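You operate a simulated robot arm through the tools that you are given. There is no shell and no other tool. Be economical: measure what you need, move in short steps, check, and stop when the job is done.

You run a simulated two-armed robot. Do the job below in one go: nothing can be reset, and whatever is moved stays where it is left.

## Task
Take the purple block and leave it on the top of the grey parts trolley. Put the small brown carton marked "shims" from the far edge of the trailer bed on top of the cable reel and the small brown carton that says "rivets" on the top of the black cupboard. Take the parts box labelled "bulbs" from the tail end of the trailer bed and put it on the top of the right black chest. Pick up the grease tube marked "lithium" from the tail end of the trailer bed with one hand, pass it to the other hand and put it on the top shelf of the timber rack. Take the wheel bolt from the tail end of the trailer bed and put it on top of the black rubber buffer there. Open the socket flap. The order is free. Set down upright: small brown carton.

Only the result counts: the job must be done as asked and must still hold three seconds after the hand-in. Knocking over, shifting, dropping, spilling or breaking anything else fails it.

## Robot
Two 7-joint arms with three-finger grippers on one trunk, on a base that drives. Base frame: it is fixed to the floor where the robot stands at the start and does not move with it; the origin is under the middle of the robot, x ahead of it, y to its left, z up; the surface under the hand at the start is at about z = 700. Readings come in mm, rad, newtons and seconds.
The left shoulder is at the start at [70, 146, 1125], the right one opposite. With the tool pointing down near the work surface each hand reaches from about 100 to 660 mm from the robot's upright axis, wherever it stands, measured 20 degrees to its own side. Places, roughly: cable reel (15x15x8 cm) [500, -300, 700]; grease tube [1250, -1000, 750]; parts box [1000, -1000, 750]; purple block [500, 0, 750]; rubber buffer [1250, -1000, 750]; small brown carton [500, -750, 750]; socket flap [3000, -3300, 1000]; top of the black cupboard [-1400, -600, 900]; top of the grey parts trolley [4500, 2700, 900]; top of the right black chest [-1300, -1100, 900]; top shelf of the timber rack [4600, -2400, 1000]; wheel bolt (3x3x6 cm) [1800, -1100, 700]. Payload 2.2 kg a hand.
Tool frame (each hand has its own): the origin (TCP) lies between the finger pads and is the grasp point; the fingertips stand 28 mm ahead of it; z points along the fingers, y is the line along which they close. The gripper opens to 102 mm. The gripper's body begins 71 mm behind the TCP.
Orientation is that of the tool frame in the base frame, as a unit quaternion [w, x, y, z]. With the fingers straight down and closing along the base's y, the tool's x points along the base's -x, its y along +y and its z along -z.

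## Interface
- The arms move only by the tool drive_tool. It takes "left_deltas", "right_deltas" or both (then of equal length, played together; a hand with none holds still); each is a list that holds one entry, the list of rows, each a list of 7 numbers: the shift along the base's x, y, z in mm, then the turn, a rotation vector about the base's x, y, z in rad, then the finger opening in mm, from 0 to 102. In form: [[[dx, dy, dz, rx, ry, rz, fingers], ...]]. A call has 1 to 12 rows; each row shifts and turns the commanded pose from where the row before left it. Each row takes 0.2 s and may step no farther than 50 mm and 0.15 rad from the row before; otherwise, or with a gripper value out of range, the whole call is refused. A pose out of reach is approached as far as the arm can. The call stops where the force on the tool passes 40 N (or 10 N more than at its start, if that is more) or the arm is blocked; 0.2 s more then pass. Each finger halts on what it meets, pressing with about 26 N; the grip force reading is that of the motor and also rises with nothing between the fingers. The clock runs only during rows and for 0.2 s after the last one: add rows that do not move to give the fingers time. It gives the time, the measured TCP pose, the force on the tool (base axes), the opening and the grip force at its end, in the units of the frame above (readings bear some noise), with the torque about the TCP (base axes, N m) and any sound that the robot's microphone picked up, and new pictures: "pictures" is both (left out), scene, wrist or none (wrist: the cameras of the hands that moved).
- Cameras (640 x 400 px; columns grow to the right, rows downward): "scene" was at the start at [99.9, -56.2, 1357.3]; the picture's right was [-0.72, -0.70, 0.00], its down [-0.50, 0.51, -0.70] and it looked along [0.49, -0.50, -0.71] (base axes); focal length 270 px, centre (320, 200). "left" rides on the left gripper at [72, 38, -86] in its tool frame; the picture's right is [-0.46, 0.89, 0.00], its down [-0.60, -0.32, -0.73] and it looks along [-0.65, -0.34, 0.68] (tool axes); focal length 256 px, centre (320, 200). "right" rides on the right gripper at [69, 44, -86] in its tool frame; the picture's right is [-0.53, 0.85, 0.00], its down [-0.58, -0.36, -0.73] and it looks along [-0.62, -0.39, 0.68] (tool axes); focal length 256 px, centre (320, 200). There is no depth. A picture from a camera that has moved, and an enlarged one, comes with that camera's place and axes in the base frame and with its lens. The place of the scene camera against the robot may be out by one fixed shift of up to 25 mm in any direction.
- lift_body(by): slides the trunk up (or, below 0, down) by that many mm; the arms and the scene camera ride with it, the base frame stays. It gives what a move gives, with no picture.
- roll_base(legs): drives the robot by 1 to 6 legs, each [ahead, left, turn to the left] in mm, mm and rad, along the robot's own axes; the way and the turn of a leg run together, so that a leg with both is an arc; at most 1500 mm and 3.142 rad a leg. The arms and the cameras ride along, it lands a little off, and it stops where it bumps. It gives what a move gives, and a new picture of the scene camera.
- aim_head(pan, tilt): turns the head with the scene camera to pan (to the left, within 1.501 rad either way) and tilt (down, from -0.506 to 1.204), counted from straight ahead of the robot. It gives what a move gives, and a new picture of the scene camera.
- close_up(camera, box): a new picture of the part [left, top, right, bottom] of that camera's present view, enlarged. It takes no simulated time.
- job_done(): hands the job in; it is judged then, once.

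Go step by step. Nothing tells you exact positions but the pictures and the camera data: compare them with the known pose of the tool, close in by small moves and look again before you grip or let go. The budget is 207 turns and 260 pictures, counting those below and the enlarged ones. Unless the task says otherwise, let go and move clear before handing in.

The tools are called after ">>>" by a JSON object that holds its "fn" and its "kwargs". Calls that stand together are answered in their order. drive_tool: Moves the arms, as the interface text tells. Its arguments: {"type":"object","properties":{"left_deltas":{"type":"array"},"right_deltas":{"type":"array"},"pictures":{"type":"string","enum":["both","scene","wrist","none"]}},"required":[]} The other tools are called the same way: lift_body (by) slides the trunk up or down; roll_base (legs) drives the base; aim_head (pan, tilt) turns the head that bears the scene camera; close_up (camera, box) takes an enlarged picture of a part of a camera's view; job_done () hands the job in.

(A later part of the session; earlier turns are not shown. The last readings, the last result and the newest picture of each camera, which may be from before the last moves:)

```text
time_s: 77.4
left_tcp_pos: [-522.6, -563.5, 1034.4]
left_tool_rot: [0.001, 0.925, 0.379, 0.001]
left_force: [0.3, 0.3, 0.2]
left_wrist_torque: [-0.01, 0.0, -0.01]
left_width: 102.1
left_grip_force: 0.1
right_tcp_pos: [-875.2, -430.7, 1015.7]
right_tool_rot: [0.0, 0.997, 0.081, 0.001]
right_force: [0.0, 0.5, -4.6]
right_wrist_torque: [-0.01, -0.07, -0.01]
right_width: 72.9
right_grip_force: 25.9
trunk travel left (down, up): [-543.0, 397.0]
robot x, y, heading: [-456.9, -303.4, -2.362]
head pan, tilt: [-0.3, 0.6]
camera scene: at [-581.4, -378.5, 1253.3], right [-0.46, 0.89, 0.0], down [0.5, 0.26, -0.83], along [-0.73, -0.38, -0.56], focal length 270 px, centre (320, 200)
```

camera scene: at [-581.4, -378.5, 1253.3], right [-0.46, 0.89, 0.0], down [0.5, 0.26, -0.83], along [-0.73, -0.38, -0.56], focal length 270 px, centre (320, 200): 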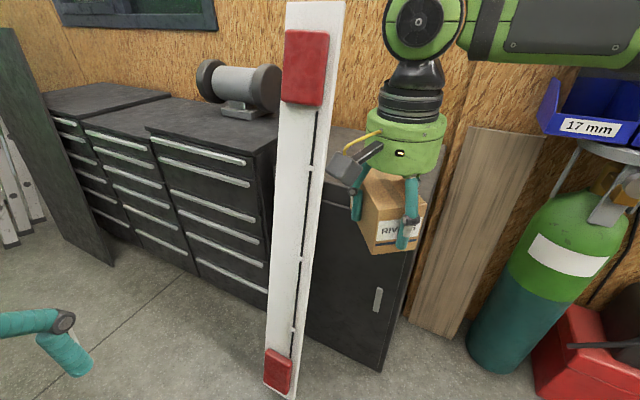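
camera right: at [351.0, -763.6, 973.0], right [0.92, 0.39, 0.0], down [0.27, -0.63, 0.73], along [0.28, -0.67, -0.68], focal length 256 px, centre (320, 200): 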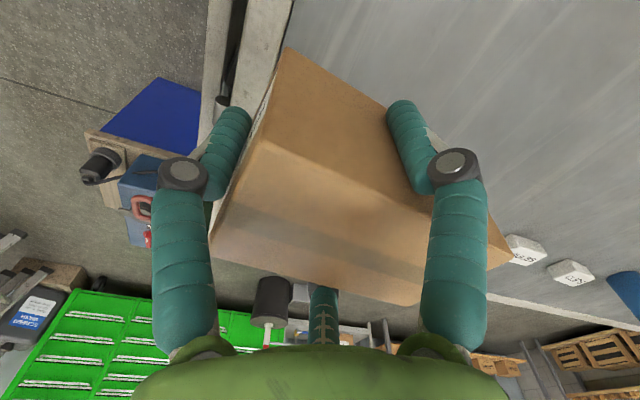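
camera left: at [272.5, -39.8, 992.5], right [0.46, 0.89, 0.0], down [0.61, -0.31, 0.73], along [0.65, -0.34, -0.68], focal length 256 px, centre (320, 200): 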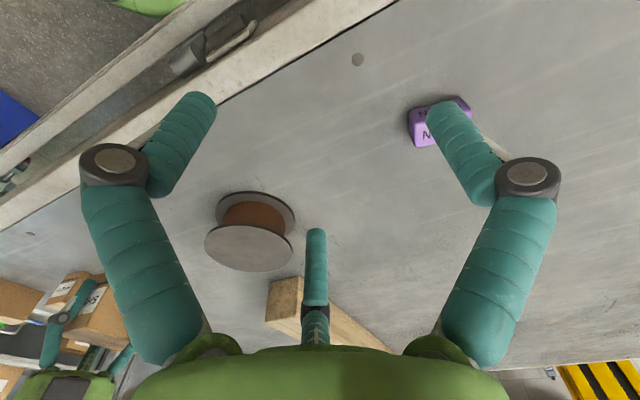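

I move in obliquely: the carton (bottom z≈974) passes well above the cupboard top at 900.

>>> {"fn": "roll_base", "kwargs": {"legs": [[177, -177, 0]]}}

>>> {"fn": "aim_head", "kwargs": {"pan": -0.4, "tilt": 0.75}}

```text
time_s: 79.3
left_tcp_pos: [-772.9, -560.1, 1036.0]
left_tool_rot: [-0.001, 0.926, 0.379, 0.0]
left_force: [-0.2, -0.1, -0.7]
left_wrist_torque: [0.02, -0.02, 0.02]
left_width: 102.2
left_grip_force: 0.1
right_tcp_pos: [-1125.6, -427.2, 1017.0]
right_tool_rot: [-0.001, 0.997, 0.082, 0.0]
right_force: [-1.0, -0.1, -4.7]
right_wrist_torque: [0.05, -0.09, -0.03]
right_width: 72.9
right_grip_force: 25.6
trunk travel left (down, up): [-543.0, 397.0]
robot x, y, heading: [-711.0, -301.6, -2.366]
head pan, tilt: [-0.3, 0.6]
camera scene: at [-832.2, -375.0, 1253.3], right [-0.46, 0.89, 0.0], down [0.5, 0.26, -0.82], along [-0.73, -0.38, -0.57], focal length 270 px, centre (320, 200)
```

scene: 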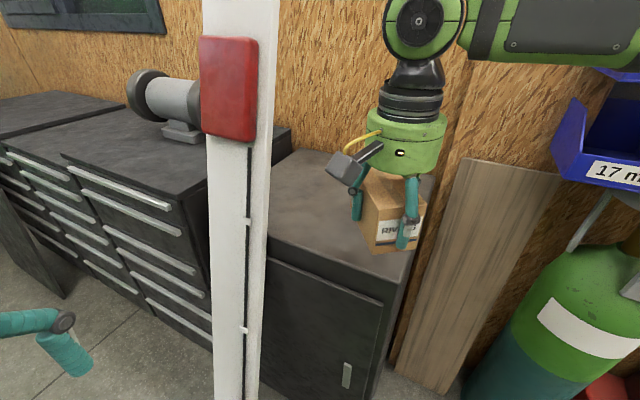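

```text
time_s: 80.0
left_tcp_pos: [-773.2, -560.1, 1034.6]
left_tool_rot: [0.0, 0.926, 0.378, 0.001]
left_force: [0.2, 0.0, 0.5]
left_wrist_torque: [0.02, 0.0, -0.06]
left_width: 102.0
left_grip_force: 0.0
right_tcp_pos: [-1127.0, -425.7, 1016.9]
right_tool_rot: [0.0, 0.997, 0.082, 0.001]
right_force: [0.1, 0.4, -3.3]
right_wrist_torque: [0.03, -0.06, 0.04]
right_width: 73.1
right_grip_force: 26.8
trunk travel left (down, up): [-543.0, 397.0]
robot x, y, heading: [-708.7, -299.3, -2.37]
head pan, tilt: [-0.4, 0.75]
camera scene: at [-831.3, -364.9, 1240.3], right [-0.37, 0.93, 0.0], down [0.63, 0.25, -0.73], along [-0.68, -0.27, -0.68], focal length 270 px, centre (320, 200)
```

scene: 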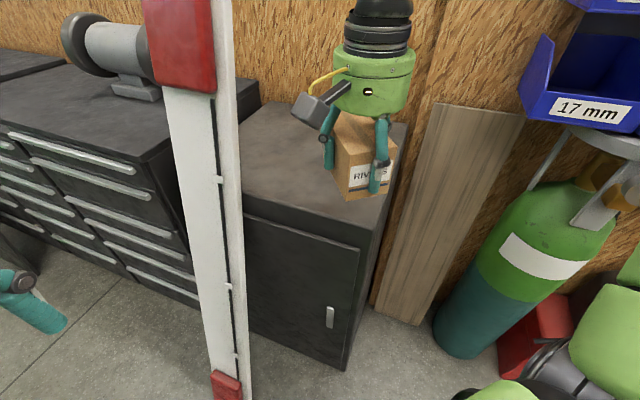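

The cupboard top is at about z 877, its front right corner about [-1160,-387]. I move the carton inward to about [-1260,-500].

>>> {"fn": "drive_tool", "kwargs": {"right_deltas": [[[-41, -21, 0, 0, 0, 0, 40], [-41, -21, 0, 0, 0, 0, 40], [-40, -22, 0, 0, 0, 0, 40], [0, 0, -20, 0, 0, 0, 40], [0, 0, -20, 0, 0, 0, 40], [0, 0, 0, 0, 0, 0, 40]]], "pictures": "both"}}

```text
time_s: 81.4
left_tcp_pos: [-774.5, -559.2, 1035.6]
left_tool_rot: [0.0, 0.926, 0.378, 0.002]
left_force: [0.0, -1.0, 0.2]
left_wrist_torque: [0.05, -0.01, -0.01]
left_width: 102.0
left_grip_force: 0.0
right_tcp_pos: [-1248.8, -490.6, 975.6]
right_tool_rot: [-0.001, 0.997, 0.082, 0.001]
right_force: [-0.9, 0.0, -4.3]
right_wrist_torque: [0.06, -0.06, 0.01]
right_width: 72.9
right_grip_force: 26.3
trunk travel left (down, up): [-543.0, 397.0]
robot x, y, heading: [-709.1, -298.4, -2.367]
head pan, tilt: [-0.4, 0.75]
camera scene: at [-831.1, -365.0, 1240.3], right [-0.37, 0.93, 0.0], down [0.63, 0.25, -0.73], along [-0.68, -0.27, -0.68], focal length 270 px, centre (320, 200)
camera right: at [-1173.9, -524.2, 1061.6], right [-0.39, -0.92, 0.0], down [-0.63, 0.27, 0.73], along [-0.67, 0.29, -0.68], focal length 256 px, centre (320, 200)
```

scene: 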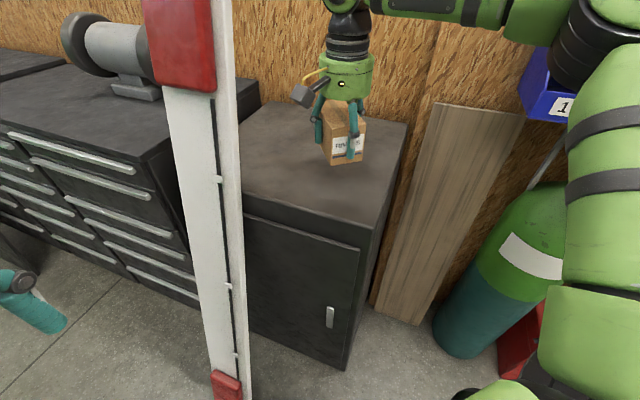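
right: 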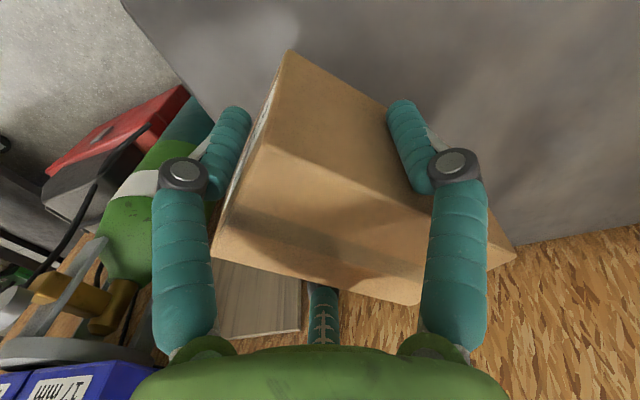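

>>> {"fn": "drive_tool", "kwargs": {"right_deltas": [[[0, 0, -25, 0, 0, 0, 40], [0, 0, -10, 0, 0, 0, 40], [0, 0, -5, 0, 0, 0, 40], [0, 0, -5, 0, 0, 0, 40], [0, 0, -5, 0, 0, 0, 40], [0, 0, 0, 0, 0, 0, 40]]], "pictures": "scene"}}

>>> {"fn": "close_up", "kwargs": {"camera": "scene", "box": [240, 40, 440, 220]}}

```text
time_s: 82.8
left_tcp_pos: [-772.6, -558.1, 1035.0]
left_tool_rot: [-0.001, 0.926, 0.379, 0.002]
left_force: [1.1, -0.1, -0.7]
left_wrist_torque: [0.04, -0.02, 0.02]
left_width: 102.0
left_grip_force: 0.1
right_tcp_pos: [-1249.0, -491.1, 925.3]
right_tool_rot: [0.0, 0.997, 0.082, 0.001]
right_force: [0.4, 0.1, -4.8]
right_wrist_torque: [0.05, -0.04, 0.03]
right_width: 72.9
right_grip_force: 26.3
trunk travel left (down, up): [-543.0, 397.0]
robot x, y, heading: [-711.3, -303.8, -2.369]
head pan, tilt: [-0.4, 0.75]
camera scene: at [-831.1, -364.9, 1240.3], right [-0.37, 0.93, 0.0], down [0.63, 0.25, -0.73], along [-0.68, -0.27, -0.68], focal length 270 px, centre (320, 200)
```

scene: 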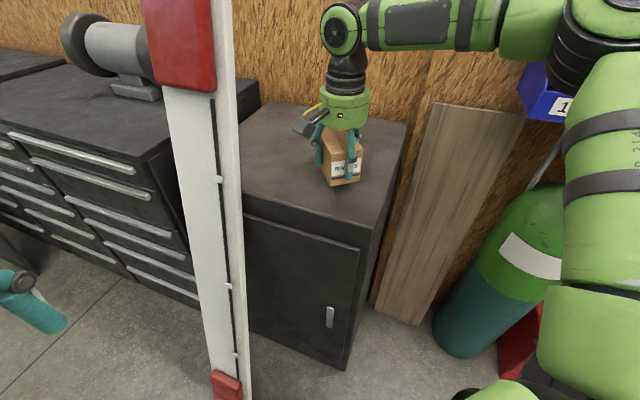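

```text
2.22 times, centred on (340, 130) of scene
camera zoom: at [-831.1, -364.9, 1240.3], right [-0.37, 0.93, 0.0], down [0.63, 0.25, -0.73], along [-0.68, -0.27, -0.68], focal length 600 px, centre (276, 356)
```

zoom: 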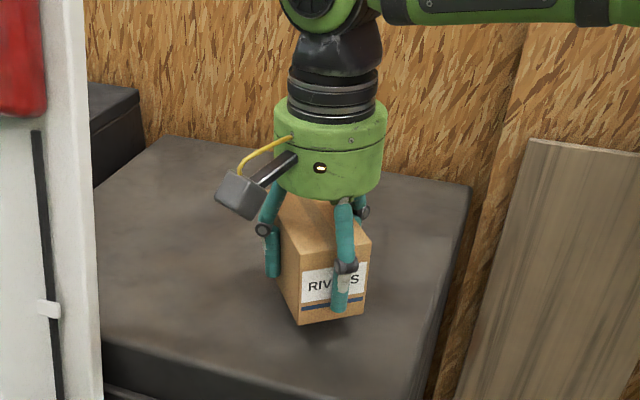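

Near touch-down; I continue in small steps, then release only after contact.

>>> {"fn": "drive_tool", "kwargs": {"right_deltas": [[[0, 0, -4, 0, 0, 0, 40], [0, 0, -4, 0, 0, 0, 40], [0, 0, -4, 0, 0, 0, 40], [0, 0, 0, 0, 0, 0, 40]]], "pictures": "none"}}

```text
time_s: 83.8
left_tcp_pos: [-772.9, -560.4, 1035.4]
left_tool_rot: [0.0, 0.925, 0.379, 0.001]
left_force: [-0.6, -1.3, 0.1]
left_wrist_torque: [0.0, 0.02, -0.01]
left_width: 102.0
left_grip_force: 0.1
right_tcp_pos: [-1248.3, -491.2, 913.6]
right_tool_rot: [0.0, 0.997, 0.083, 0.001]
right_force: [0.3, 0.6, -4.0]
right_wrist_torque: [0.01, -0.09, -0.01]
right_width: 72.6
right_grip_force: 26.0
trunk travel left (down, up): [-543.0, 397.0]
robot x, y, heading: [-710.7, -302.0, -2.367]
head pan, tilt: [-0.4, 0.75]
```

>>> {"fn": "drive_tool", "kwargs": {"right_deltas": [[[0, 0, -4, 0, 0, 0, 40], [0, 0, -4, 0, 0, 0, 40], [0, 0, -4, 0, 0, 0, 40], [0, 0, 0, 0, 0, 0, 40]]], "pictures": "none"}}

```text
time_s: 84.8
left_tcp_pos: [-774.0, -558.4, 1035.2]
left_tool_rot: [0.001, 0.925, 0.379, 0.0]
left_force: [-0.6, 1.0, -0.2]
left_wrist_torque: [-0.05, 0.04, 0.0]
left_width: 102.3
left_grip_force: 0.1
right_tcp_pos: [-1248.3, -490.9, 902.1]
right_tool_rot: [0.0, 0.997, 0.082, 0.0]
right_force: [-1.1, -0.4, -2.6]
right_wrist_torque: [-0.04, 0.02, -0.04]
right_width: 72.8
right_grip_force: 25.9
trunk travel left (down, up): [-543.0, 397.0]
robot x, y, heading: [-712.1, -296.7, -2.368]
head pan, tilt: [-0.4, 0.75]
```

>>> {"fn": "drive_tool", "kwargs": {"right_deltas": [[[0, 0, -2, 0, 0, 0, 40], [0, 0, -2, 0, 0, 0, 40], [0, 0, 0, 0, 0, 0, 40]]], "pictures": "none"}}

```text
time_s: 85.6
left_tcp_pos: [-771.0, -558.3, 1035.6]
left_tool_rot: [0.0, 0.925, 0.379, -0.001]
left_force: [0.5, -0.1, -0.1]
left_wrist_torque: [0.01, -0.02, -0.03]
left_width: 101.9
left_grip_force: 0.0
right_tcp_pos: [-1247.4, -491.6, 901.5]
right_tool_rot: [0.002, 0.997, 0.081, -0.002]
right_force: [-5.0, 0.1, 17.5]
right_wrist_torque: [-0.01, 0.01, -0.14]
right_width: 73.2
right_grip_force: 25.9
trunk travel left (down, up): [-543.0, 397.0]
robot x, y, heading: [-711.9, -300.2, -2.363]
head pan, tilt: [-0.4, 0.75]
```

Contact at 17 N. I ease off, open and rise clear.

>>> {"fn": "drive_tool", "kwargs": {"right_deltas": [[[0, 0, 3, 0, 0, 0, 60], [0, 0, 0, 0, 0, 0, 80], [0, 0, 0, 0, 0, 0, 102], [0, 0, 0, 0, 0, 0, 102], [0, 0, 20, 0, 0, 0, 102], [0, 0, 40, 0, 0, 0, 102], [0, 0, 40, 0, 0, 0, 102], [30, 30, 20, 0, 0, 0, 102], [30, 35, 0, 0, 0, 0, 102], [30, 35, 0, 0, 0, 0, 102], [30, 0, 0, 0, 0, 0, 102]]], "pictures": "scene"}}

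>>> {"fn": "close_up", "kwargs": {"camera": "scene", "box": [240, 70, 440, 250]}}

```text
time_s: 88.0
left_tcp_pos: [-772.2, -559.6, 1034.6]
left_tool_rot: [0.0, 0.926, 0.378, 0.001]
left_force: [-0.1, 0.2, 0.1]
left_wrist_torque: [0.0, 0.03, -0.03]
left_width: 101.9
left_grip_force: 0.1
right_tcp_pos: [-1125.0, -390.2, 1022.7]
right_tool_rot: [0.0, 0.997, 0.082, 0.0]
right_force: [-0.2, -0.4, -0.9]
right_wrist_torque: [0.01, 0.03, -0.02]
right_width: 102.3
right_grip_force: 0.0
trunk travel left (down, up): [-543.0, 397.0]
robot x, y, heading: [-711.8, -302.5, -2.368]
head pan, tilt: [-0.4, 0.75]
camera scene: at [-829.0, -365.7, 1240.5], right [-0.37, 0.93, 0.0], down [0.63, 0.25, -0.73], along [-0.68, -0.27, -0.68], focal length 270 px, centre (320, 200)
```

scene: 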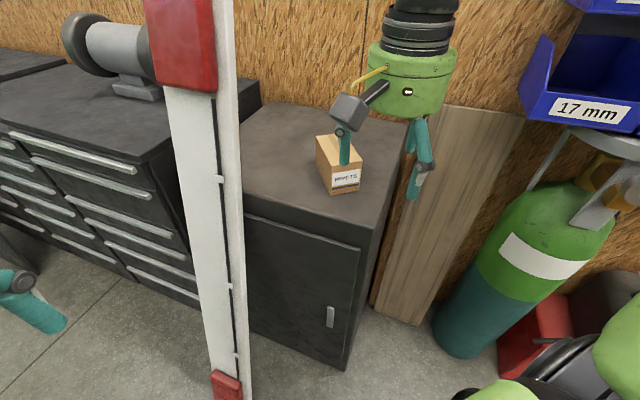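

```text
2.22 times, centred on (340, 160) of scene
camera zoom: at [-829.0, -365.7, 1240.5], right [-0.37, 0.93, 0.0], down [0.63, 0.25, -0.73], along [-0.68, -0.27, -0.68], focal length 600 px, centre (276, 289)
```

zoom: 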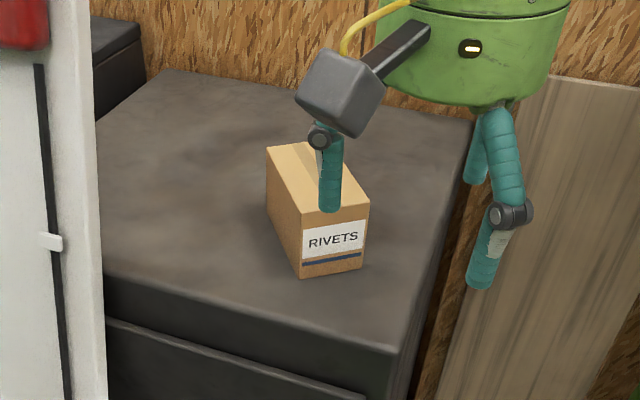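

Rivets stands on the cupboard. I back off, turn to face +y and drive down and around to the trailer's tail end.

>>> {"fn": "roll_base", "kwargs": {"legs": [[-178, 104, 0], [0, 0, -1.2], [0, 0, -1.145]]}}

>>> {"fn": "aim_head", "kwargs": {"pan": -1.0, "tilt": 0.5}}

```text
time_s: 95.5
left_tcp_pos: [-643.4, -19.6, 1035.1]
left_tool_rot: [0.0, -0.699, 0.716, 0.0]
left_force: [0.7, 0.5, 0.1]
left_wrist_torque: [-0.01, -0.01, 0.0]
left_width: 102.1
left_grip_force: 0.1
right_tcp_pos: [-270.7, 106.1, 1021.8]
right_tool_rot: [0.0, -0.45, 0.893, -0.001]
right_force: [-0.7, 0.5, -0.3]
right_wrist_torque: [0.05, -0.01, 0.03]
right_width: 102.0
right_grip_force: 0.0
trunk travel left (down, up): [-543.0, 397.0]
robot x, y, heading: [-505.7, -249.7, 1.546]
head pan, tilt: [-0.4, 0.75]
camera scene: at [-479.4, -120.3, 1240.4], right [0.91, -0.41, 0.0], down [-0.28, -0.62, -0.73], along [0.3, 0.67, -0.68], focal length 270 px, centre (320, 200)
```

scene: 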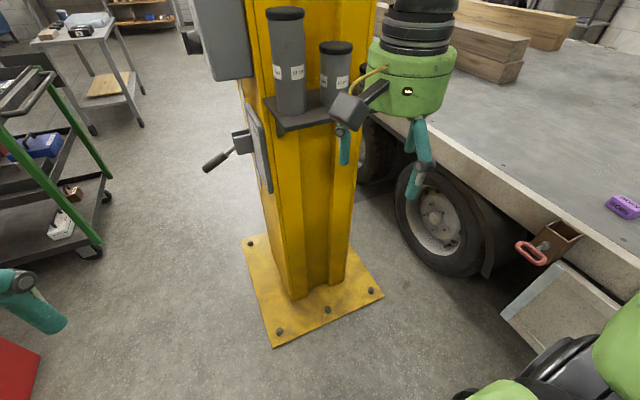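

```text
time_s: 96.5
left_tcp_pos: [-643.4, -17.8, 1034.9]
left_tool_rot: [0.0, -0.699, 0.716, 0.0]
left_force: [-0.9, -0.2, -0.5]
left_wrist_torque: [0.03, 0.0, 0.0]
left_width: 101.9
left_grip_force: 0.1
right_tcp_pos: [-271.2, 105.4, 1022.0]
right_tool_rot: [0.0, -0.449, 0.893, 0.0]
right_force: [0.9, -0.5, -0.2]
right_wrist_torque: [0.01, -0.03, -0.02]
right_width: 102.1
right_grip_force: 0.0
trunk travel left (down, up): [-543.0, 397.0]
robot x, y, heading: [-509.6, -245.4, 1.543]
head pan, tilt: [-1.0, 0.499]
camera scene: at [-435.8, -148.5, 1262.3], right [0.52, -0.85, 0.0], down [-0.41, -0.25, -0.88], along [0.75, 0.46, -0.48], focal length 270 px, centre (320, 200)
```

scene: 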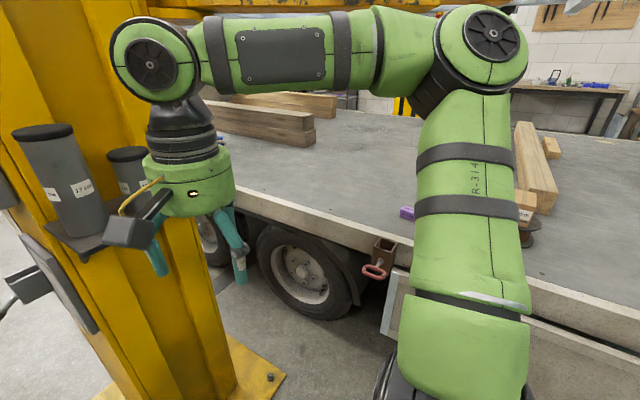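

I'm near the lift post; I back straight away (−y) and then slide along the tail aisle.

>>> {"fn": "roll_base", "kwargs": {"legs": [[-1500, 0, 0.025], [-150, 0, 0]]}}

>>> {"fn": "aim_head", "kwargs": {"pan": -1.2, "tilt": 0.4}}

>>> {"fn": "aim_head", "kwargs": {"pan": 1.2, "tilt": 0.4}}

```text
time_s: 105.1
left_tcp_pos: [-680.5, -1705.8, 1035.8]
left_tool_rot: [-0.001, -0.701, 0.713, -0.001]
left_force: [0.5, -0.1, 1.2]
left_wrist_torque: [0.03, 0.02, -0.01]
left_width: 102.0
left_grip_force: 0.1
right_tcp_pos: [-306.8, -1578.1, 1022.2]
right_tool_rot: [0.0, -0.454, 0.891, -0.001]
right_force: [0.1, -0.1, 0.3]
right_wrist_torque: [0.01, -0.01, -0.02]
right_width: 101.9
right_grip_force: 0.1
trunk travel left (down, up): [-543.0, 397.0]
robot x, y, heading: [-540.5, -1936.1, 1.556]
head pan, tilt: [-1.0, 0.499]
camera scene: at [-470.3, -1834.0, 1262.3], right [0.53, -0.85, 0.0], down [-0.41, -0.25, -0.88], along [0.75, 0.46, -0.48], focal length 270 px, centre (320, 200)
```

scene: 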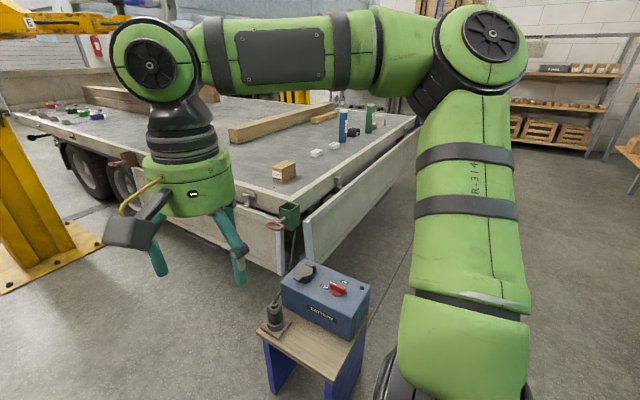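

```text
time_s: 105.8
left_tcp_pos: [-679.5, -1707.0, 1035.3]
left_tool_rot: [-0.001, -0.702, 0.713, -0.001]
left_force: [-0.4, 0.1, 0.0]
left_wrist_torque: [-0.04, -0.01, -0.01]
left_width: 102.1
left_grip_force: 0.1
right_tcp_pos: [-307.3, -1578.5, 1022.3]
right_tool_rot: [0.0, -0.453, 0.891, -0.001]
right_force: [-0.4, -0.1, -0.1]
right_wrist_torque: [-0.02, -0.02, -0.01]
right_width: 101.9
right_grip_force: 0.0
trunk travel left (down, up): [-543.0, 397.0]
robot x, y, heading: [-539.6, -1935.8, 1.554]
head pan, tilt: [-1.201, 0.4]
camera scene: at [-460.8, -1850.3, 1271.5], right [0.35, -0.94, 0.0], down [-0.37, -0.13, -0.92], along [0.86, 0.32, -0.39], focal length 270 px, centre (320, 200)
```

scene: 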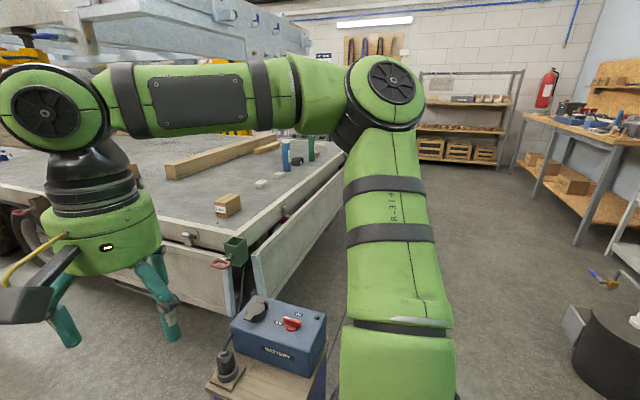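

```text
time_s: 108.0
left_tcp_pos: [-678.6, -1706.6, 1035.6]
left_tool_rot: [-0.001, -0.701, 0.713, -0.001]
left_force: [0.7, 0.3, -0.4]
left_wrist_torque: [0.0, 0.03, -0.01]
left_width: 101.9
left_grip_force: 0.1
right_tcp_pos: [-307.5, -1578.7, 1022.8]
right_tool_rot: [-0.001, -0.453, 0.891, 0.0]
right_force: [0.3, 0.6, 0.9]
right_wrist_torque: [-0.02, -0.04, 0.02]
right_width: 102.3
right_grip_force: 0.0
trunk travel left (down, up): [-543.0, 397.0]
robot x, y, heading: [-544.1, -1932.9, 1.549]
head pan, tilt: [1.201, 0.4]
camera scene: at [-633.4, -1847.1, 1271.5], right [0.38, 0.93, 0.0], down [0.36, -0.15, -0.92], along [-0.85, 0.35, -0.39], focal length 270 px, centre (320, 200)
```

scene: 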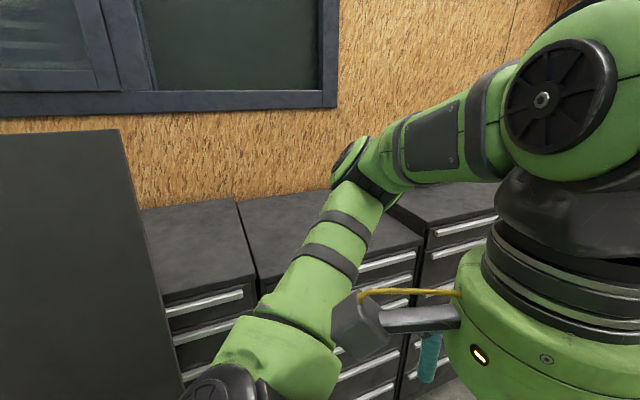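

The way along the tail is free with the battery stool ahead of me; I step back a bit and slide right to x≈960.

>>> {"fn": "roll_base", "kwargs": {"legs": [[-90, 0, 0.02], [0, -1500, 0]]}}

>>> {"fn": "aim_head", "kwargs": {"pan": -0.1, "tilt": 0.6}}

```text
time_s: 116.1
left_tcp_pos: [804.1, -1806.0, 1035.5]
left_tool_rot: [-0.001, -0.701, 0.713, 0.0]
left_force: [-0.1, 0.1, 0.0]
left_wrist_torque: [0.01, 0.0, 0.03]
left_width: 102.0
left_grip_force: 0.1
right_tcp_pos: [1175.6, -1679.9, 1021.3]
right_tool_rot: [-0.001, -0.452, 0.892, -0.001]
right_force: [-0.1, -0.5, 0.0]
right_wrist_torque: [0.02, 0.0, 0.0]
right_width: 102.0
right_grip_force: 0.0
trunk travel left (down, up): [-543.0, 397.0]
robot x, y, heading: [942.1, -2036.1, 1.55]
head pan, tilt: [1.201, 0.4]
camera scene: at [849.2, -1947.2, 1271.5], right [0.38, 0.93, 0.0], down [0.36, -0.15, -0.92], along [-0.85, 0.35, -0.39], focal length 270 px, centre (320, 200)
```

scene: 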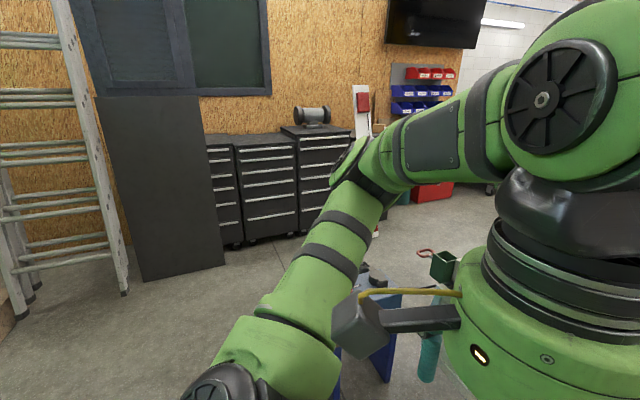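

```text
time_s: 117.5
left_tcp_pos: [804.4, -1805.7, 1035.5]
left_tool_rot: [-0.001, -0.701, 0.713, 0.0]
left_force: [-0.1, 0.9, 0.2]
left_wrist_torque: [-0.04, -0.02, 0.02]
left_width: 102.0
left_grip_force: 0.0
right_tcp_pos: [1174.9, -1679.9, 1022.1]
right_tool_rot: [-0.001, -0.453, 0.891, 0.0]
right_force: [0.1, -0.4, -0.2]
right_wrist_torque: [-0.02, 0.03, 0.0]
right_width: 102.0
right_grip_force: 0.0
trunk travel left (down, up): [-543.0, 397.0]
robot x, y, heading: [934.8, -2033.5, 1.552]
head pan, tilt: [-0.099, 0.6]
camera scene: at [945.3, -1894.5, 1253.3], right [0.99, -0.12, 0.0], down [-0.07, -0.56, -0.83], along [0.1, 0.82, -0.56], focal length 270 px, centre (320, 200)
```

scene: 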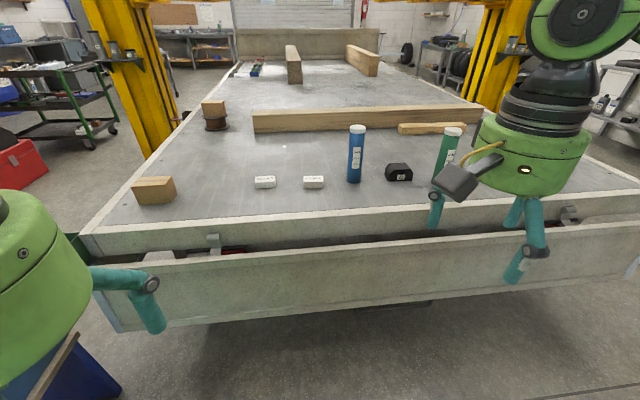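

Great view of the tail end. I enlarge it to identify bulbs, lithium, buffer and bolt.

>>> {"fn": "close_up", "kwargs": {"camera": "scene", "box": [230, 110, 430, 220]}}

>>> {"fn": "roll_base", "kwargs": {"legs": [[450, 60, 0.02]]}}

>>> {"fn": "aim_head", "kwargs": {"pan": -0.3, "tilt": 0.75}}

```text
3.20 times, centred on (330, 165) of scene
camera zoom: at [945.3, -1894.5, 1253.3], right [0.99, -0.12, 0.0], down [-0.07, -0.56, -0.83], along [0.1, 0.82, -0.56], focal length 864 px, centre (288, 312)
```

zoom: 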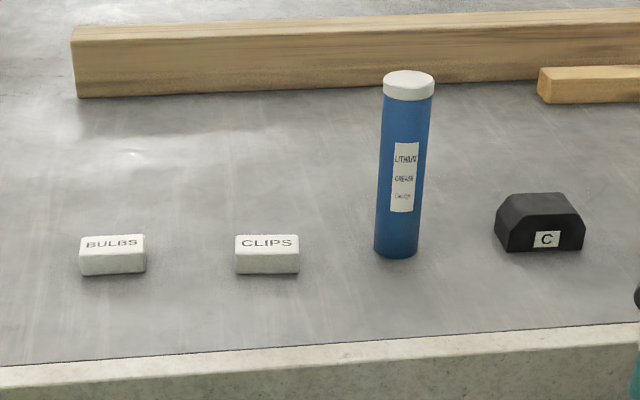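

```text
time_s: 120.3
left_tcp_pos: [741.2, -1347.0, 1034.2]
left_tool_rot: [0.0, 0.71, -0.704, 0.0]
left_force: [-0.2, 0.3, -0.1]
left_wrist_torque: [-0.04, 0.01, 0.01]
left_width: 102.0
left_grip_force: 0.1
right_tcp_pos: [1108.8, -1211.3, 1021.6]
right_tool_rot: [0.0, -0.465, 0.885, 0.0]
right_force: [-1.0, -0.1, -0.2]
right_wrist_torque: [0.0, 0.01, 0.02]
right_width: 102.1
right_grip_force: 0.0
trunk travel left (down, up): [-543.0, 397.0]
robot x, y, heading: [887.2, -1570.6, 1.575]
head pan, tilt: [-0.099, 0.6]
camera scene: at [885.1, -1431.8, 1253.3], right [1.0, -0.09, 0.0], down [-0.05, -0.56, -0.83], along [0.08, 0.82, -0.56], focal length 270 px, centre (320, 200)
```

scene: 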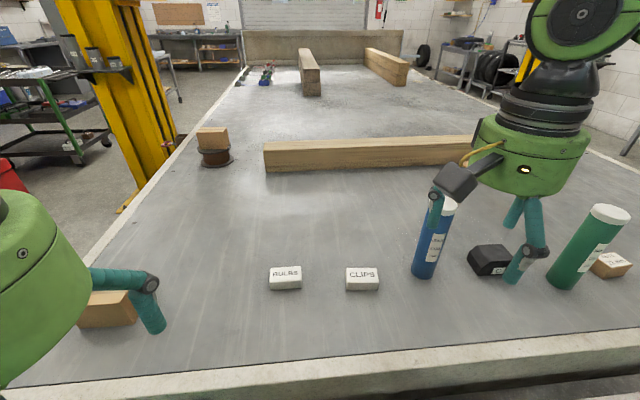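

```text
time_s: 121.1
left_tcp_pos: [741.9, -1347.1, 1033.6]
left_tool_rot: [0.0, 0.71, -0.704, 0.0]
left_force: [-0.2, 0.1, 0.0]
left_wrist_torque: [0.01, -0.04, 0.01]
left_width: 101.8
left_grip_force: 0.0
right_tcp_pos: [1108.1, -1210.6, 1021.5]
right_tool_rot: [0.0, -0.465, 0.885, 0.0]
right_force: [-0.6, -0.2, 0.7]
right_wrist_torque: [0.02, 0.01, 0.0]
right_width: 102.1
right_grip_force: 0.2
trunk travel left (down, up): [-543.0, 397.0]
robot x, y, heading: [885.2, -1572.6, 1.577]
head pan, tilt: [-0.3, 0.75]
camera scene: at [900.8, -1440.4, 1240.4], right [0.96, -0.29, 0.0], down [-0.2, -0.65, -0.73], along [0.21, 0.7, -0.68], focal length 270 px, centre (320, 200)
```

scene: 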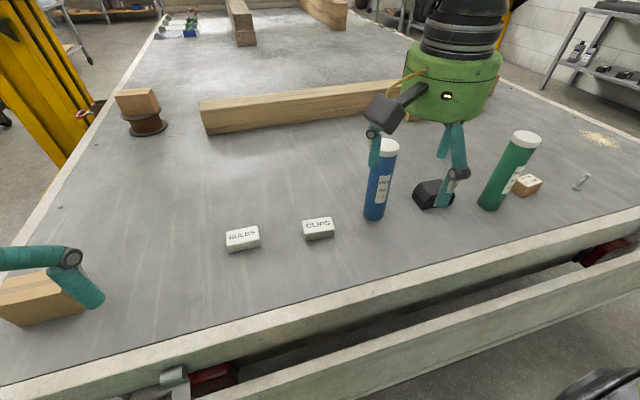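

Bulbs ≈[838,-979], clips ≈[1027,-1004], lithium (blue) ≈[1191,-985], buffer ≈[1374,-982], bolt ≈[1855,-1057]. I position for the left hand to take bulbs.

>>> {"fn": "drive_tool", "kwargs": {"right_deltas": [[[0, -40, 0, 0, 0, 0, 102], [0, -40, 0, 0, 0, 0, 102], [0, 0, 0, 0, 0, 0, 102], [0, 0, 0, 0, 0, 0, 102]]], "left_deltas": [[[0, 40, 0, 0, 0, 0, 102], [0, 40, 0, 0, 0, 0, 102], [0, 40, 0, 0, 0, 0, 102], [0, 40, 0, 0, 0, 0, 102]]], "pictures": "none"}}

>>> {"fn": "roll_base", "kwargs": {"legs": [[0, -150, 0]]}}

>>> {"fn": "lift_body", "kwargs": {"by": -170}}

>>> {"fn": "drive_tool", "kwargs": {"left_deltas": [[[-10, 45, 0, 0, 0, 0, 102], [-10, 45, 0, 0, 0, 0, 102], [-10, 45, 0, 0, 0, 0, 102], [-10, 45, 0, 0, 0, 0, 102]]], "pictures": "both"}}

```text
time_s: 122.1
left_tcp_pos: [740.8, -1187.4, 1032.8]
left_tool_rot: [0.001, 0.71, -0.705, 0.0]
left_force: [-0.5, 0.5, 0.2]
left_wrist_torque: [-0.01, 0.01, 0.02]
left_width: 101.9
left_grip_force: 0.2
right_tcp_pos: [1109.1, -1290.4, 1022.5]
right_tool_rot: [-0.001, -0.464, 0.886, 0.0]
right_force: [0.6, -0.8, 1.4]
right_wrist_torque: [-0.04, -0.03, -0.01]
right_width: 101.8
right_grip_force: 0.1
trunk travel left (down, up): [-543.0, 397.0]
robot x, y, heading: [885.1, -1570.1, 1.577]
head pan, tilt: [-0.3, 0.75]
```

```text
time_s: 123.5
left_tcp_pos: [894.1, -1186.6, 1031.9]
left_tool_rot: [0.0, 0.709, -0.705, 0.001]
left_force: [-0.3, -0.6, 0.7]
left_wrist_torque: [0.01, 0.01, -0.02]
left_width: 102.3
left_grip_force: 0.0
right_tcp_pos: [1261.7, -1290.2, 1021.6]
right_tool_rot: [0.0, -0.463, 0.886, 0.0]
right_force: [0.1, 0.3, -0.1]
right_wrist_torque: [0.04, 0.0, -0.01]
right_width: 101.9
right_grip_force: 0.0
trunk travel left (down, up): [-543.0, 397.0]
robot x, y, heading: [1037.3, -1573.0, 1.578]
head pan, tilt: [-0.3, 0.75]
camera scene: at [1053.2, -1439.6, 1240.4], right [0.96, -0.29, 0.0], down [-0.2, -0.65, -0.73], along [0.21, 0.7, -0.68], focal length 270 px, centre (320, 200)
```

scene: 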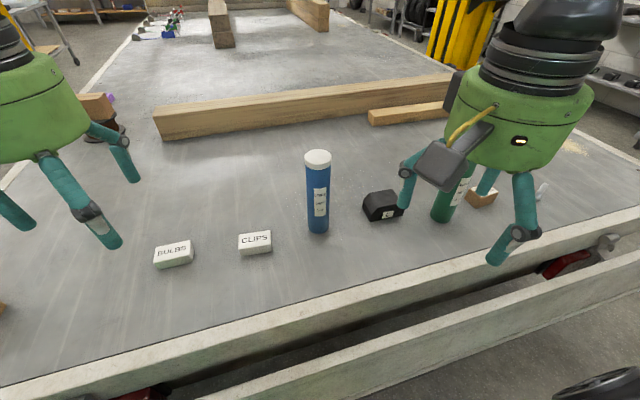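

```text
time_s: 125.4
left_tcp_pos: [894.5, -1187.7, 863.6]
left_tool_rot: [-0.001, 0.709, -0.705, 0.0]
left_force: [-0.2, 0.6, -0.2]
left_wrist_torque: [0.01, 0.0, -0.02]
left_width: 101.8
left_grip_force: 0.1
right_tcp_pos: [1261.5, -1292.2, 851.7]
right_tool_rot: [0.0, -0.463, 0.886, 0.0]
right_force: [-0.1, 0.3, 0.8]
right_wrist_torque: [0.0, -0.06, -0.01]
right_width: 101.8
right_grip_force: 0.0
trunk travel left (down, up): [-373.0, 567.0]
robot x, y, heading: [1037.8, -1568.1, 1.574]
head pan, tilt: [-0.3, 0.75]
```

```text
time_s: 126.4
left_tcp_pos: [853.4, -1005.1, 862.5]
left_tool_rot: [0.001, 0.709, -0.705, -0.001]
left_force: [-0.6, -1.5, 0.4]
left_wrist_torque: [-0.02, 0.01, 0.01]
left_width: 102.0
left_grip_force: 0.1
right_tcp_pos: [1263.2, -1290.3, 851.2]
right_tool_rot: [-0.001, -0.463, 0.886, 0.0]
right_force: [0.5, 0.9, 0.0]
right_wrist_torque: [-0.01, 0.02, -0.02]
right_width: 101.9
right_grip_force: 0.1
trunk travel left (down, up): [-373.0, 567.0]
robot x, y, heading: [1035.8, -1571.3, 1.578]
head pan, tilt: [-0.3, 0.75]
camera scene: at [1054.4, -1438.8, 1070.2], right [0.96, -0.29, 0.0], down [-0.2, -0.65, -0.73], along [0.21, 0.7, -0.68], focal length 270 px, centre (320, 200)
camera left: at [816.3, -1075.7, 948.4], right [-0.89, 0.46, 0.0], down [0.32, 0.61, 0.73], along [0.33, 0.65, -0.68], focal length 256 px, centre (320, 200)
```

scene: 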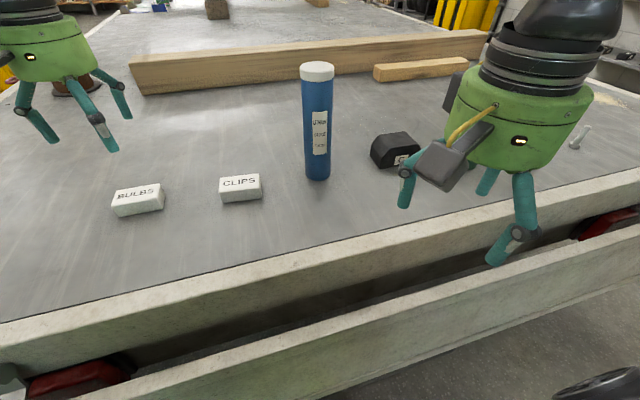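
left: 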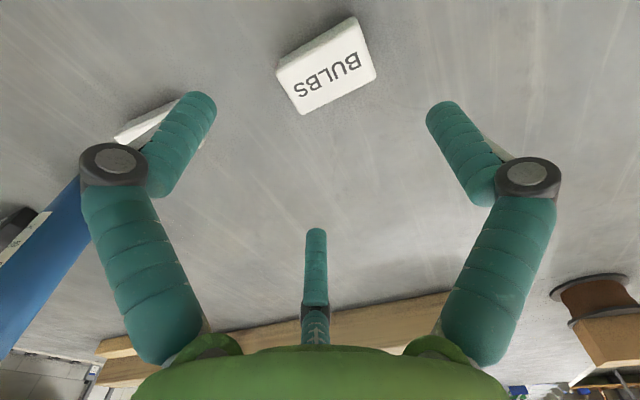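

Bulbs box centre [847,-1002], about 70×44 mm. I descend around it and grip.

>>> {"fn": "drive_tool", "kwargs": {"left_deltas": [[[-4, 3, -30, 0, 0, 0, 102], [0, 0, -40, 0, 0, 0, 102], [0, 0, -35, 0, 0, 0, 102], [0, 0, -25, 0, 0, 0, 102], [0, 0, 0, 0, 0, 0, 102]]], "pictures": "wrist"}}

```text
time_s: 127.6
left_tcp_pos: [850.7, -1004.1, 733.0]
left_tool_rot: [0.0, 0.71, -0.705, 0.0]
left_force: [-1.4, 0.1, 0.8]
left_wrist_torque: [-0.01, 0.08, 0.03]
left_width: 101.8
left_grip_force: 0.1
right_tcp_pos: [1262.0, -1291.6, 852.2]
right_tool_rot: [-0.001, -0.463, 0.886, 0.0]
right_force: [0.6, 0.1, 0.3]
right_wrist_torque: [0.0, 0.0, 0.01]
right_width: 102.1
right_grip_force: 0.0
trunk travel left (down, up): [-373.0, 567.0]
robot x, y, heading: [1035.4, -1569.9, 1.581]
head pan, tilt: [-0.3, 0.75]
camera left: at [812.1, -1076.0, 819.1], right [-0.89, 0.46, 0.0], down [0.31, 0.61, 0.73], along [0.33, 0.65, -0.68], focal length 256 px, centre (320, 200)
```

left: 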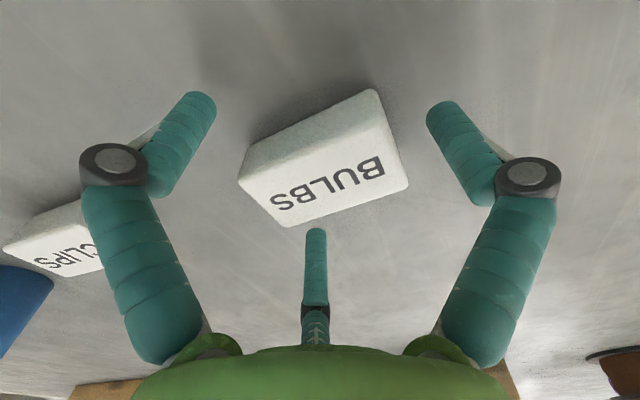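

>>> {"fn": "drive_tool", "kwargs": {"left_deltas": [[[0, 0, -1, 0, 0, 0, 70], [0, 0, 0, 0, 0, 0, 40], [0, 0, 0, 0, 0, 0, 25], [0, 0, 0, 0, 0, 0, 25], [0, 0, 0, 0, 0, 0, 25]]], "pictures": "wrist"}}

```text
time_s: 128.8
left_tcp_pos: [850.2, -1004.1, 731.9]
left_tool_rot: [0.0, 0.71, -0.704, 0.0]
left_force: [-0.7, 0.2, 1.3]
left_wrist_torque: [0.04, 0.09, -0.06]
left_width: 52.6
left_grip_force: 26.0
right_tcp_pos: [1262.1, -1292.2, 852.0]
right_tool_rot: [0.0, -0.464, 0.886, -0.001]
right_force: [0.1, -1.0, -0.6]
right_wrist_torque: [0.0, 0.01, 0.0]
right_width: 101.9
right_grip_force: 0.0
trunk travel left (down, up): [-373.0, 567.0]
robot x, y, heading: [1041.8, -1569.6, 1.577]
head pan, tilt: [-0.3, 0.75]
camera left: at [812.1, -1075.9, 818.5], right [-0.89, 0.46, 0.0], down [0.31, 0.61, 0.73], along [0.34, 0.65, -0.68], focal length 256 px, centre (320, 200)
```

left: 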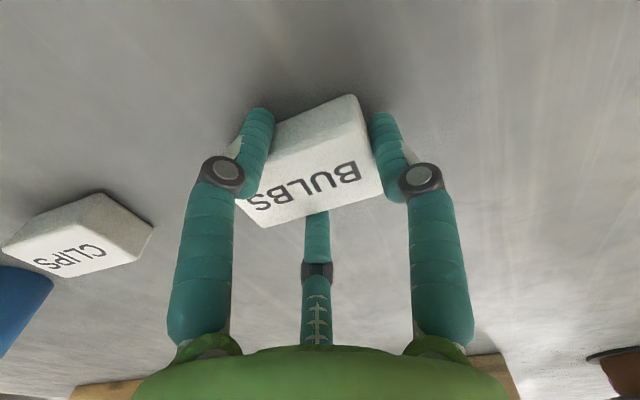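

Bulbs gripped (52.6 mm, 26 N). I lift, retract, raise the trunk and drive to the chests.

>>> {"fn": "drive_tool", "kwargs": {"left_deltas": [[[0, 0, 15, 0, 0, 0, 25], [0, 0, 30, 0, 0, 0, 25], [0, 0, 40, 0, 0, 0, 25], [0, -30, 40, 0, 0, 0, 25], [0, -40, 30, 0, 0, 0, 25], [0, -45, 0, 0, 0, 0, 25], [0, -45, 0, 0, 0, 0, 25], [0, -45, 0, 0, 0, 0, 25], [0, -45, 0, 0, 0, 0, 25], [0, 0, 0, 0, 0, 0, 25]]], "pictures": "both"}}

>>> {"fn": "lift_body", "kwargs": {"by": 170}}

>>> {"fn": "roll_base", "kwargs": {"legs": [[-460, 0, 0], [0, 1500, 0], [0, 0, 1.565]]}}

>>> {"fn": "aim_head", "kwargs": {"pan": -0.5, "tilt": 0.4}}

```text
time_s: 131.0
left_tcp_pos: [849.3, -1249.8, 887.4]
left_tool_rot: [0.001, 0.711, -0.704, 0.0]
left_force: [-0.8, -0.5, 0.0]
left_wrist_torque: [-0.03, -0.02, -0.03]
left_width: 52.6
left_grip_force: 26.5
right_tcp_pos: [1261.6, -1290.6, 850.8]
right_tool_rot: [-0.001, -0.463, 0.886, 0.0]
right_force: [-0.2, -0.3, 0.5]
right_wrist_torque: [-0.01, 0.0, 0.02]
right_width: 102.1
right_grip_force: 0.1
trunk travel left (down, up): [-373.0, 567.0]
robot x, y, heading: [1033.4, -1570.6, 1.577]
head pan, tilt: [-0.3, 0.75]
camera scene: at [1053.7, -1439.1, 1070.3], right [0.96, -0.29, 0.0], down [-0.2, -0.65, -0.73], along [0.21, 0.7, -0.68], focal length 270 px, centre (320, 200)
camera left: at [810.6, -1322.1, 973.4], right [-0.89, 0.46, 0.0], down [0.31, 0.61, 0.73], along [0.33, 0.65, -0.68], focal length 256 px, centre (320, 200)
```

scene: 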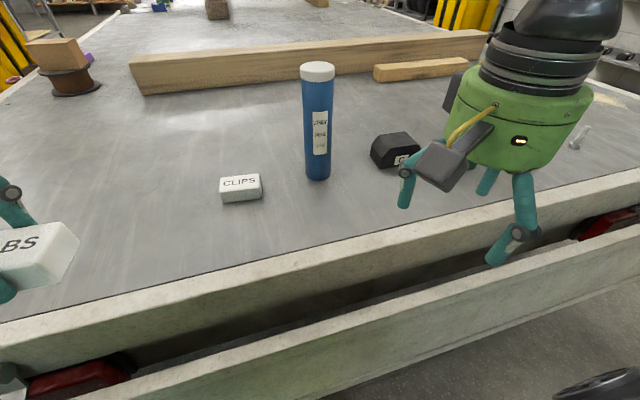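
left: 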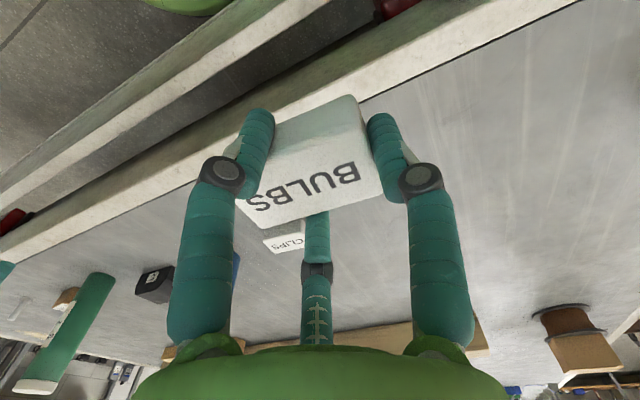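

```text
time_s: 132.9
left_tcp_pos: [848.1, -1249.4, 1057.8]
left_tool_rot: [0.0, 0.71, -0.705, 0.001]
left_force: [-0.6, 0.4, -0.8]
left_wrist_torque: [-0.01, 0.04, -0.01]
left_width: 52.5
left_grip_force: 25.7
right_tcp_pos: [1262.3, -1290.8, 1021.3]
right_tool_rot: [0.0, -0.463, 0.886, 0.0]
right_force: [0.1, 0.0, 0.2]
right_wrist_torque: [0.0, 0.0, 0.04]
right_width: 102.0
right_grip_force: 0.0
trunk travel left (down, up): [-543.0, 397.0]
robot x, y, heading: [1034.6, -1574.1, 1.572]
head pan, tilt: [-0.3, 0.75]
```

```text
time_s: 146.7
left_tcp_pos: [-817.2, -2199.0, 1057.6]
left_tool_rot: [0.0, 1.0, 0.0, 0.001]
left_force: [-1.1, -0.7, -0.5]
left_wrist_torque: [-0.03, 0.01, -0.01]
left_width: 52.6
left_grip_force: 25.8
right_tcp_pos: [-774.0, -1785.6, 1021.9]
right_tool_rot: [0.0, 0.953, -0.302, -0.001]
right_force: [0.3, -0.4, 0.0]
right_wrist_torque: [-0.01, -0.03, -0.01]
right_width: 102.0
right_grip_force: 0.0
trunk travel left (down, up): [-543.0, 397.0]
robot x, y, heading: [-495.5, -2013.9, 3.138]
head pan, tilt: [-0.3, 0.75]
camera scene: at [-631.9, -1986.9, 1240.4], right [0.3, 0.95, 0.0], down [0.65, -0.2, -0.73], along [-0.7, 0.22, -0.68], focal length 270 px, centre (320, 200)
```

scene: 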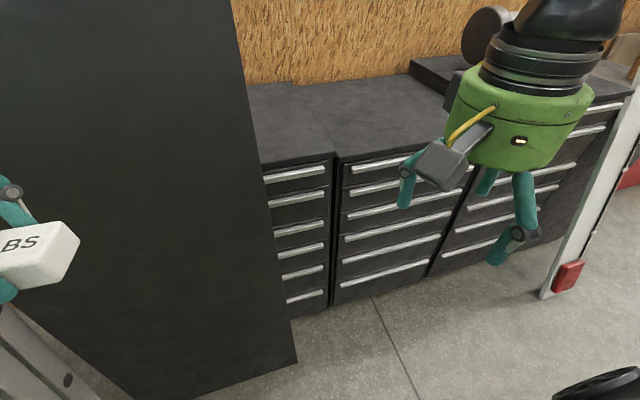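

```text
time_s: 147.5
left_tcp_pos: [-818.3, -2199.2, 1057.9]
left_tool_rot: [0.0, 1.0, 0.0, 0.0]
left_force: [1.0, -0.7, -1.1]
left_wrist_torque: [-0.02, 0.02, 0.02]
left_width: 52.6
left_grip_force: 26.0
right_tcp_pos: [-774.9, -1787.5, 1021.5]
right_tool_rot: [0.001, 0.953, -0.302, 0.0]
right_force: [-0.3, -0.2, -0.5]
right_wrist_torque: [0.01, 0.0, 0.0]
right_width: 102.2
right_grip_force: 0.3
trunk travel left (down, up): [-543.0, 397.0]
robot x, y, heading: [-495.9, -2011.7, 3.141]
head pan, tilt: [-0.499, 0.4]
camera scene: at [-634.1, -1967.1, 1271.4], right [0.48, 0.88, 0.0], down [0.34, -0.19, -0.92], along [-0.81, 0.44, -0.39], focal length 270 px, centre (320, 200)
```

scene: 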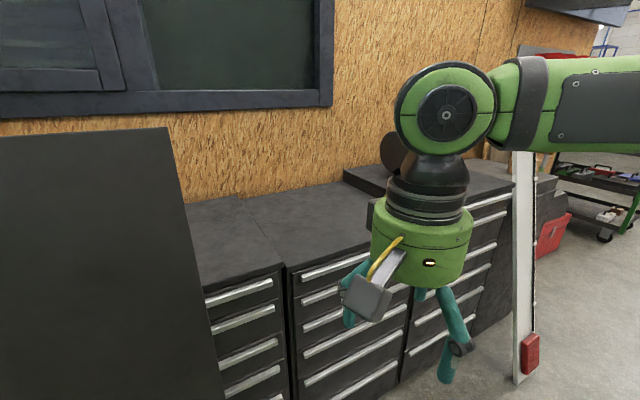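

The right chest (tall, with the grinder) spans y≈-1325…-860. I'll approach at an angle, tucking the right hand away from the pillar.

>>> {"fn": "drive_tool", "kwargs": {"right_deltas": [[[33, 18, 0, 0, 0, 0, 102], [33, 18, 0, 0, 0, 0, 102], [33, 18, 0, 0, 0, 0, 102]]], "pictures": "none"}}

>>> {"fn": "roll_base", "kwargs": {"legs": [[0, -760, 0], [0, 0, -0.84]]}}

>>> {"fn": "aim_head", "kwargs": {"pan": 0.2, "tilt": 0.5}}

```text
time_s: 148.3
left_tcp_pos: [-816.3, -2198.4, 1058.5]
left_tool_rot: [0.001, 1.0, 0.0, 0.0]
left_force: [-0.3, 0.8, -0.1]
left_wrist_torque: [-0.04, 0.01, -0.02]
left_width: 52.7
left_grip_force: 26.0
right_tcp_pos: [-673.9, -1730.7, 1020.8]
right_tool_rot: [-0.001, 0.953, -0.302, 0.0]
right_force: [0.5, 0.6, 0.2]
right_wrist_torque: [-0.05, 0.04, 0.01]
right_width: 102.0
right_grip_force: 0.0
trunk travel left (down, up): [-543.0, 397.0]
robot x, y, heading: [-497.5, -2014.7, 3.144]
head pan, tilt: [-0.499, 0.4]
```

```text
time_s: 154.7
left_tcp_pos: [-840.9, -1119.5, 1057.1]
left_tool_rot: [0.0, 0.91, -0.414, 0.001]
left_force: [0.4, 0.3, -0.7]
left_wrist_torque: [-0.02, 0.03, -0.04]
left_width: 52.4
left_grip_force: 25.9
right_tcp_pos: [-393.9, -918.2, 1021.3]
right_tool_rot: [0.0, 0.743, -0.669, 0.0]
right_force: [-0.1, -0.2, 1.1]
right_wrist_torque: [0.0, 0.02, -0.01]
right_width: 101.8
right_grip_force: 0.1
trunk travel left (down, up): [-543.0, 397.0]
robot x, y, heading: [-488.6, -1237.9, 2.282]
head pan, tilt: [-0.499, 0.4]
camera scene: at [-549.2, -1108.6, 1271.5], right [0.98, 0.21, 0.0], down [0.08, -0.38, -0.92], along [-0.2, 0.9, -0.39], focal length 270 px, centre (320, 200)
```

scene: 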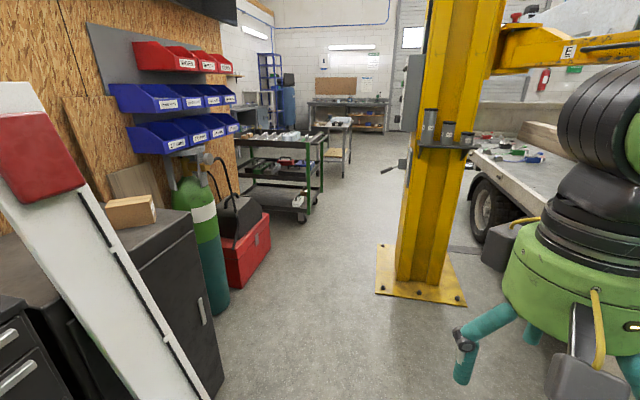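

```text
time_s: 155.7
left_tcp_pos: [-842.0, -1118.3, 1057.5]
left_tool_rot: [0.0, 0.91, -0.414, 0.001]
left_force: [-0.1, -0.6, -0.4]
left_wrist_torque: [-0.02, 0.02, -0.02]
left_width: 52.3
left_grip_force: 26.0
right_tcp_pos: [-394.1, -916.8, 1022.5]
right_tool_rot: [0.0, 0.742, -0.67, 0.0]
right_force: [-0.2, -0.6, -0.5]
right_wrist_torque: [0.01, -0.01, 0.0]
right_width: 101.9
right_grip_force: 0.0
trunk travel left (down, up): [-543.0, 397.0]
robot x, y, heading: [-488.3, -1238.4, 2.288]
head pan, tilt: [0.201, 0.499]
camera scene: at [-601.4, -1143.6, 1262.4], right [0.61, 0.79, 0.0], down [0.38, -0.29, -0.88], along [-0.7, 0.54, -0.48], focal length 270 px, centre (320, 200)
```

scene: 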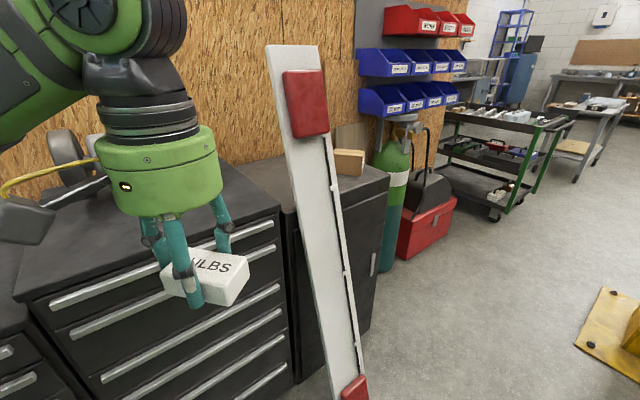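

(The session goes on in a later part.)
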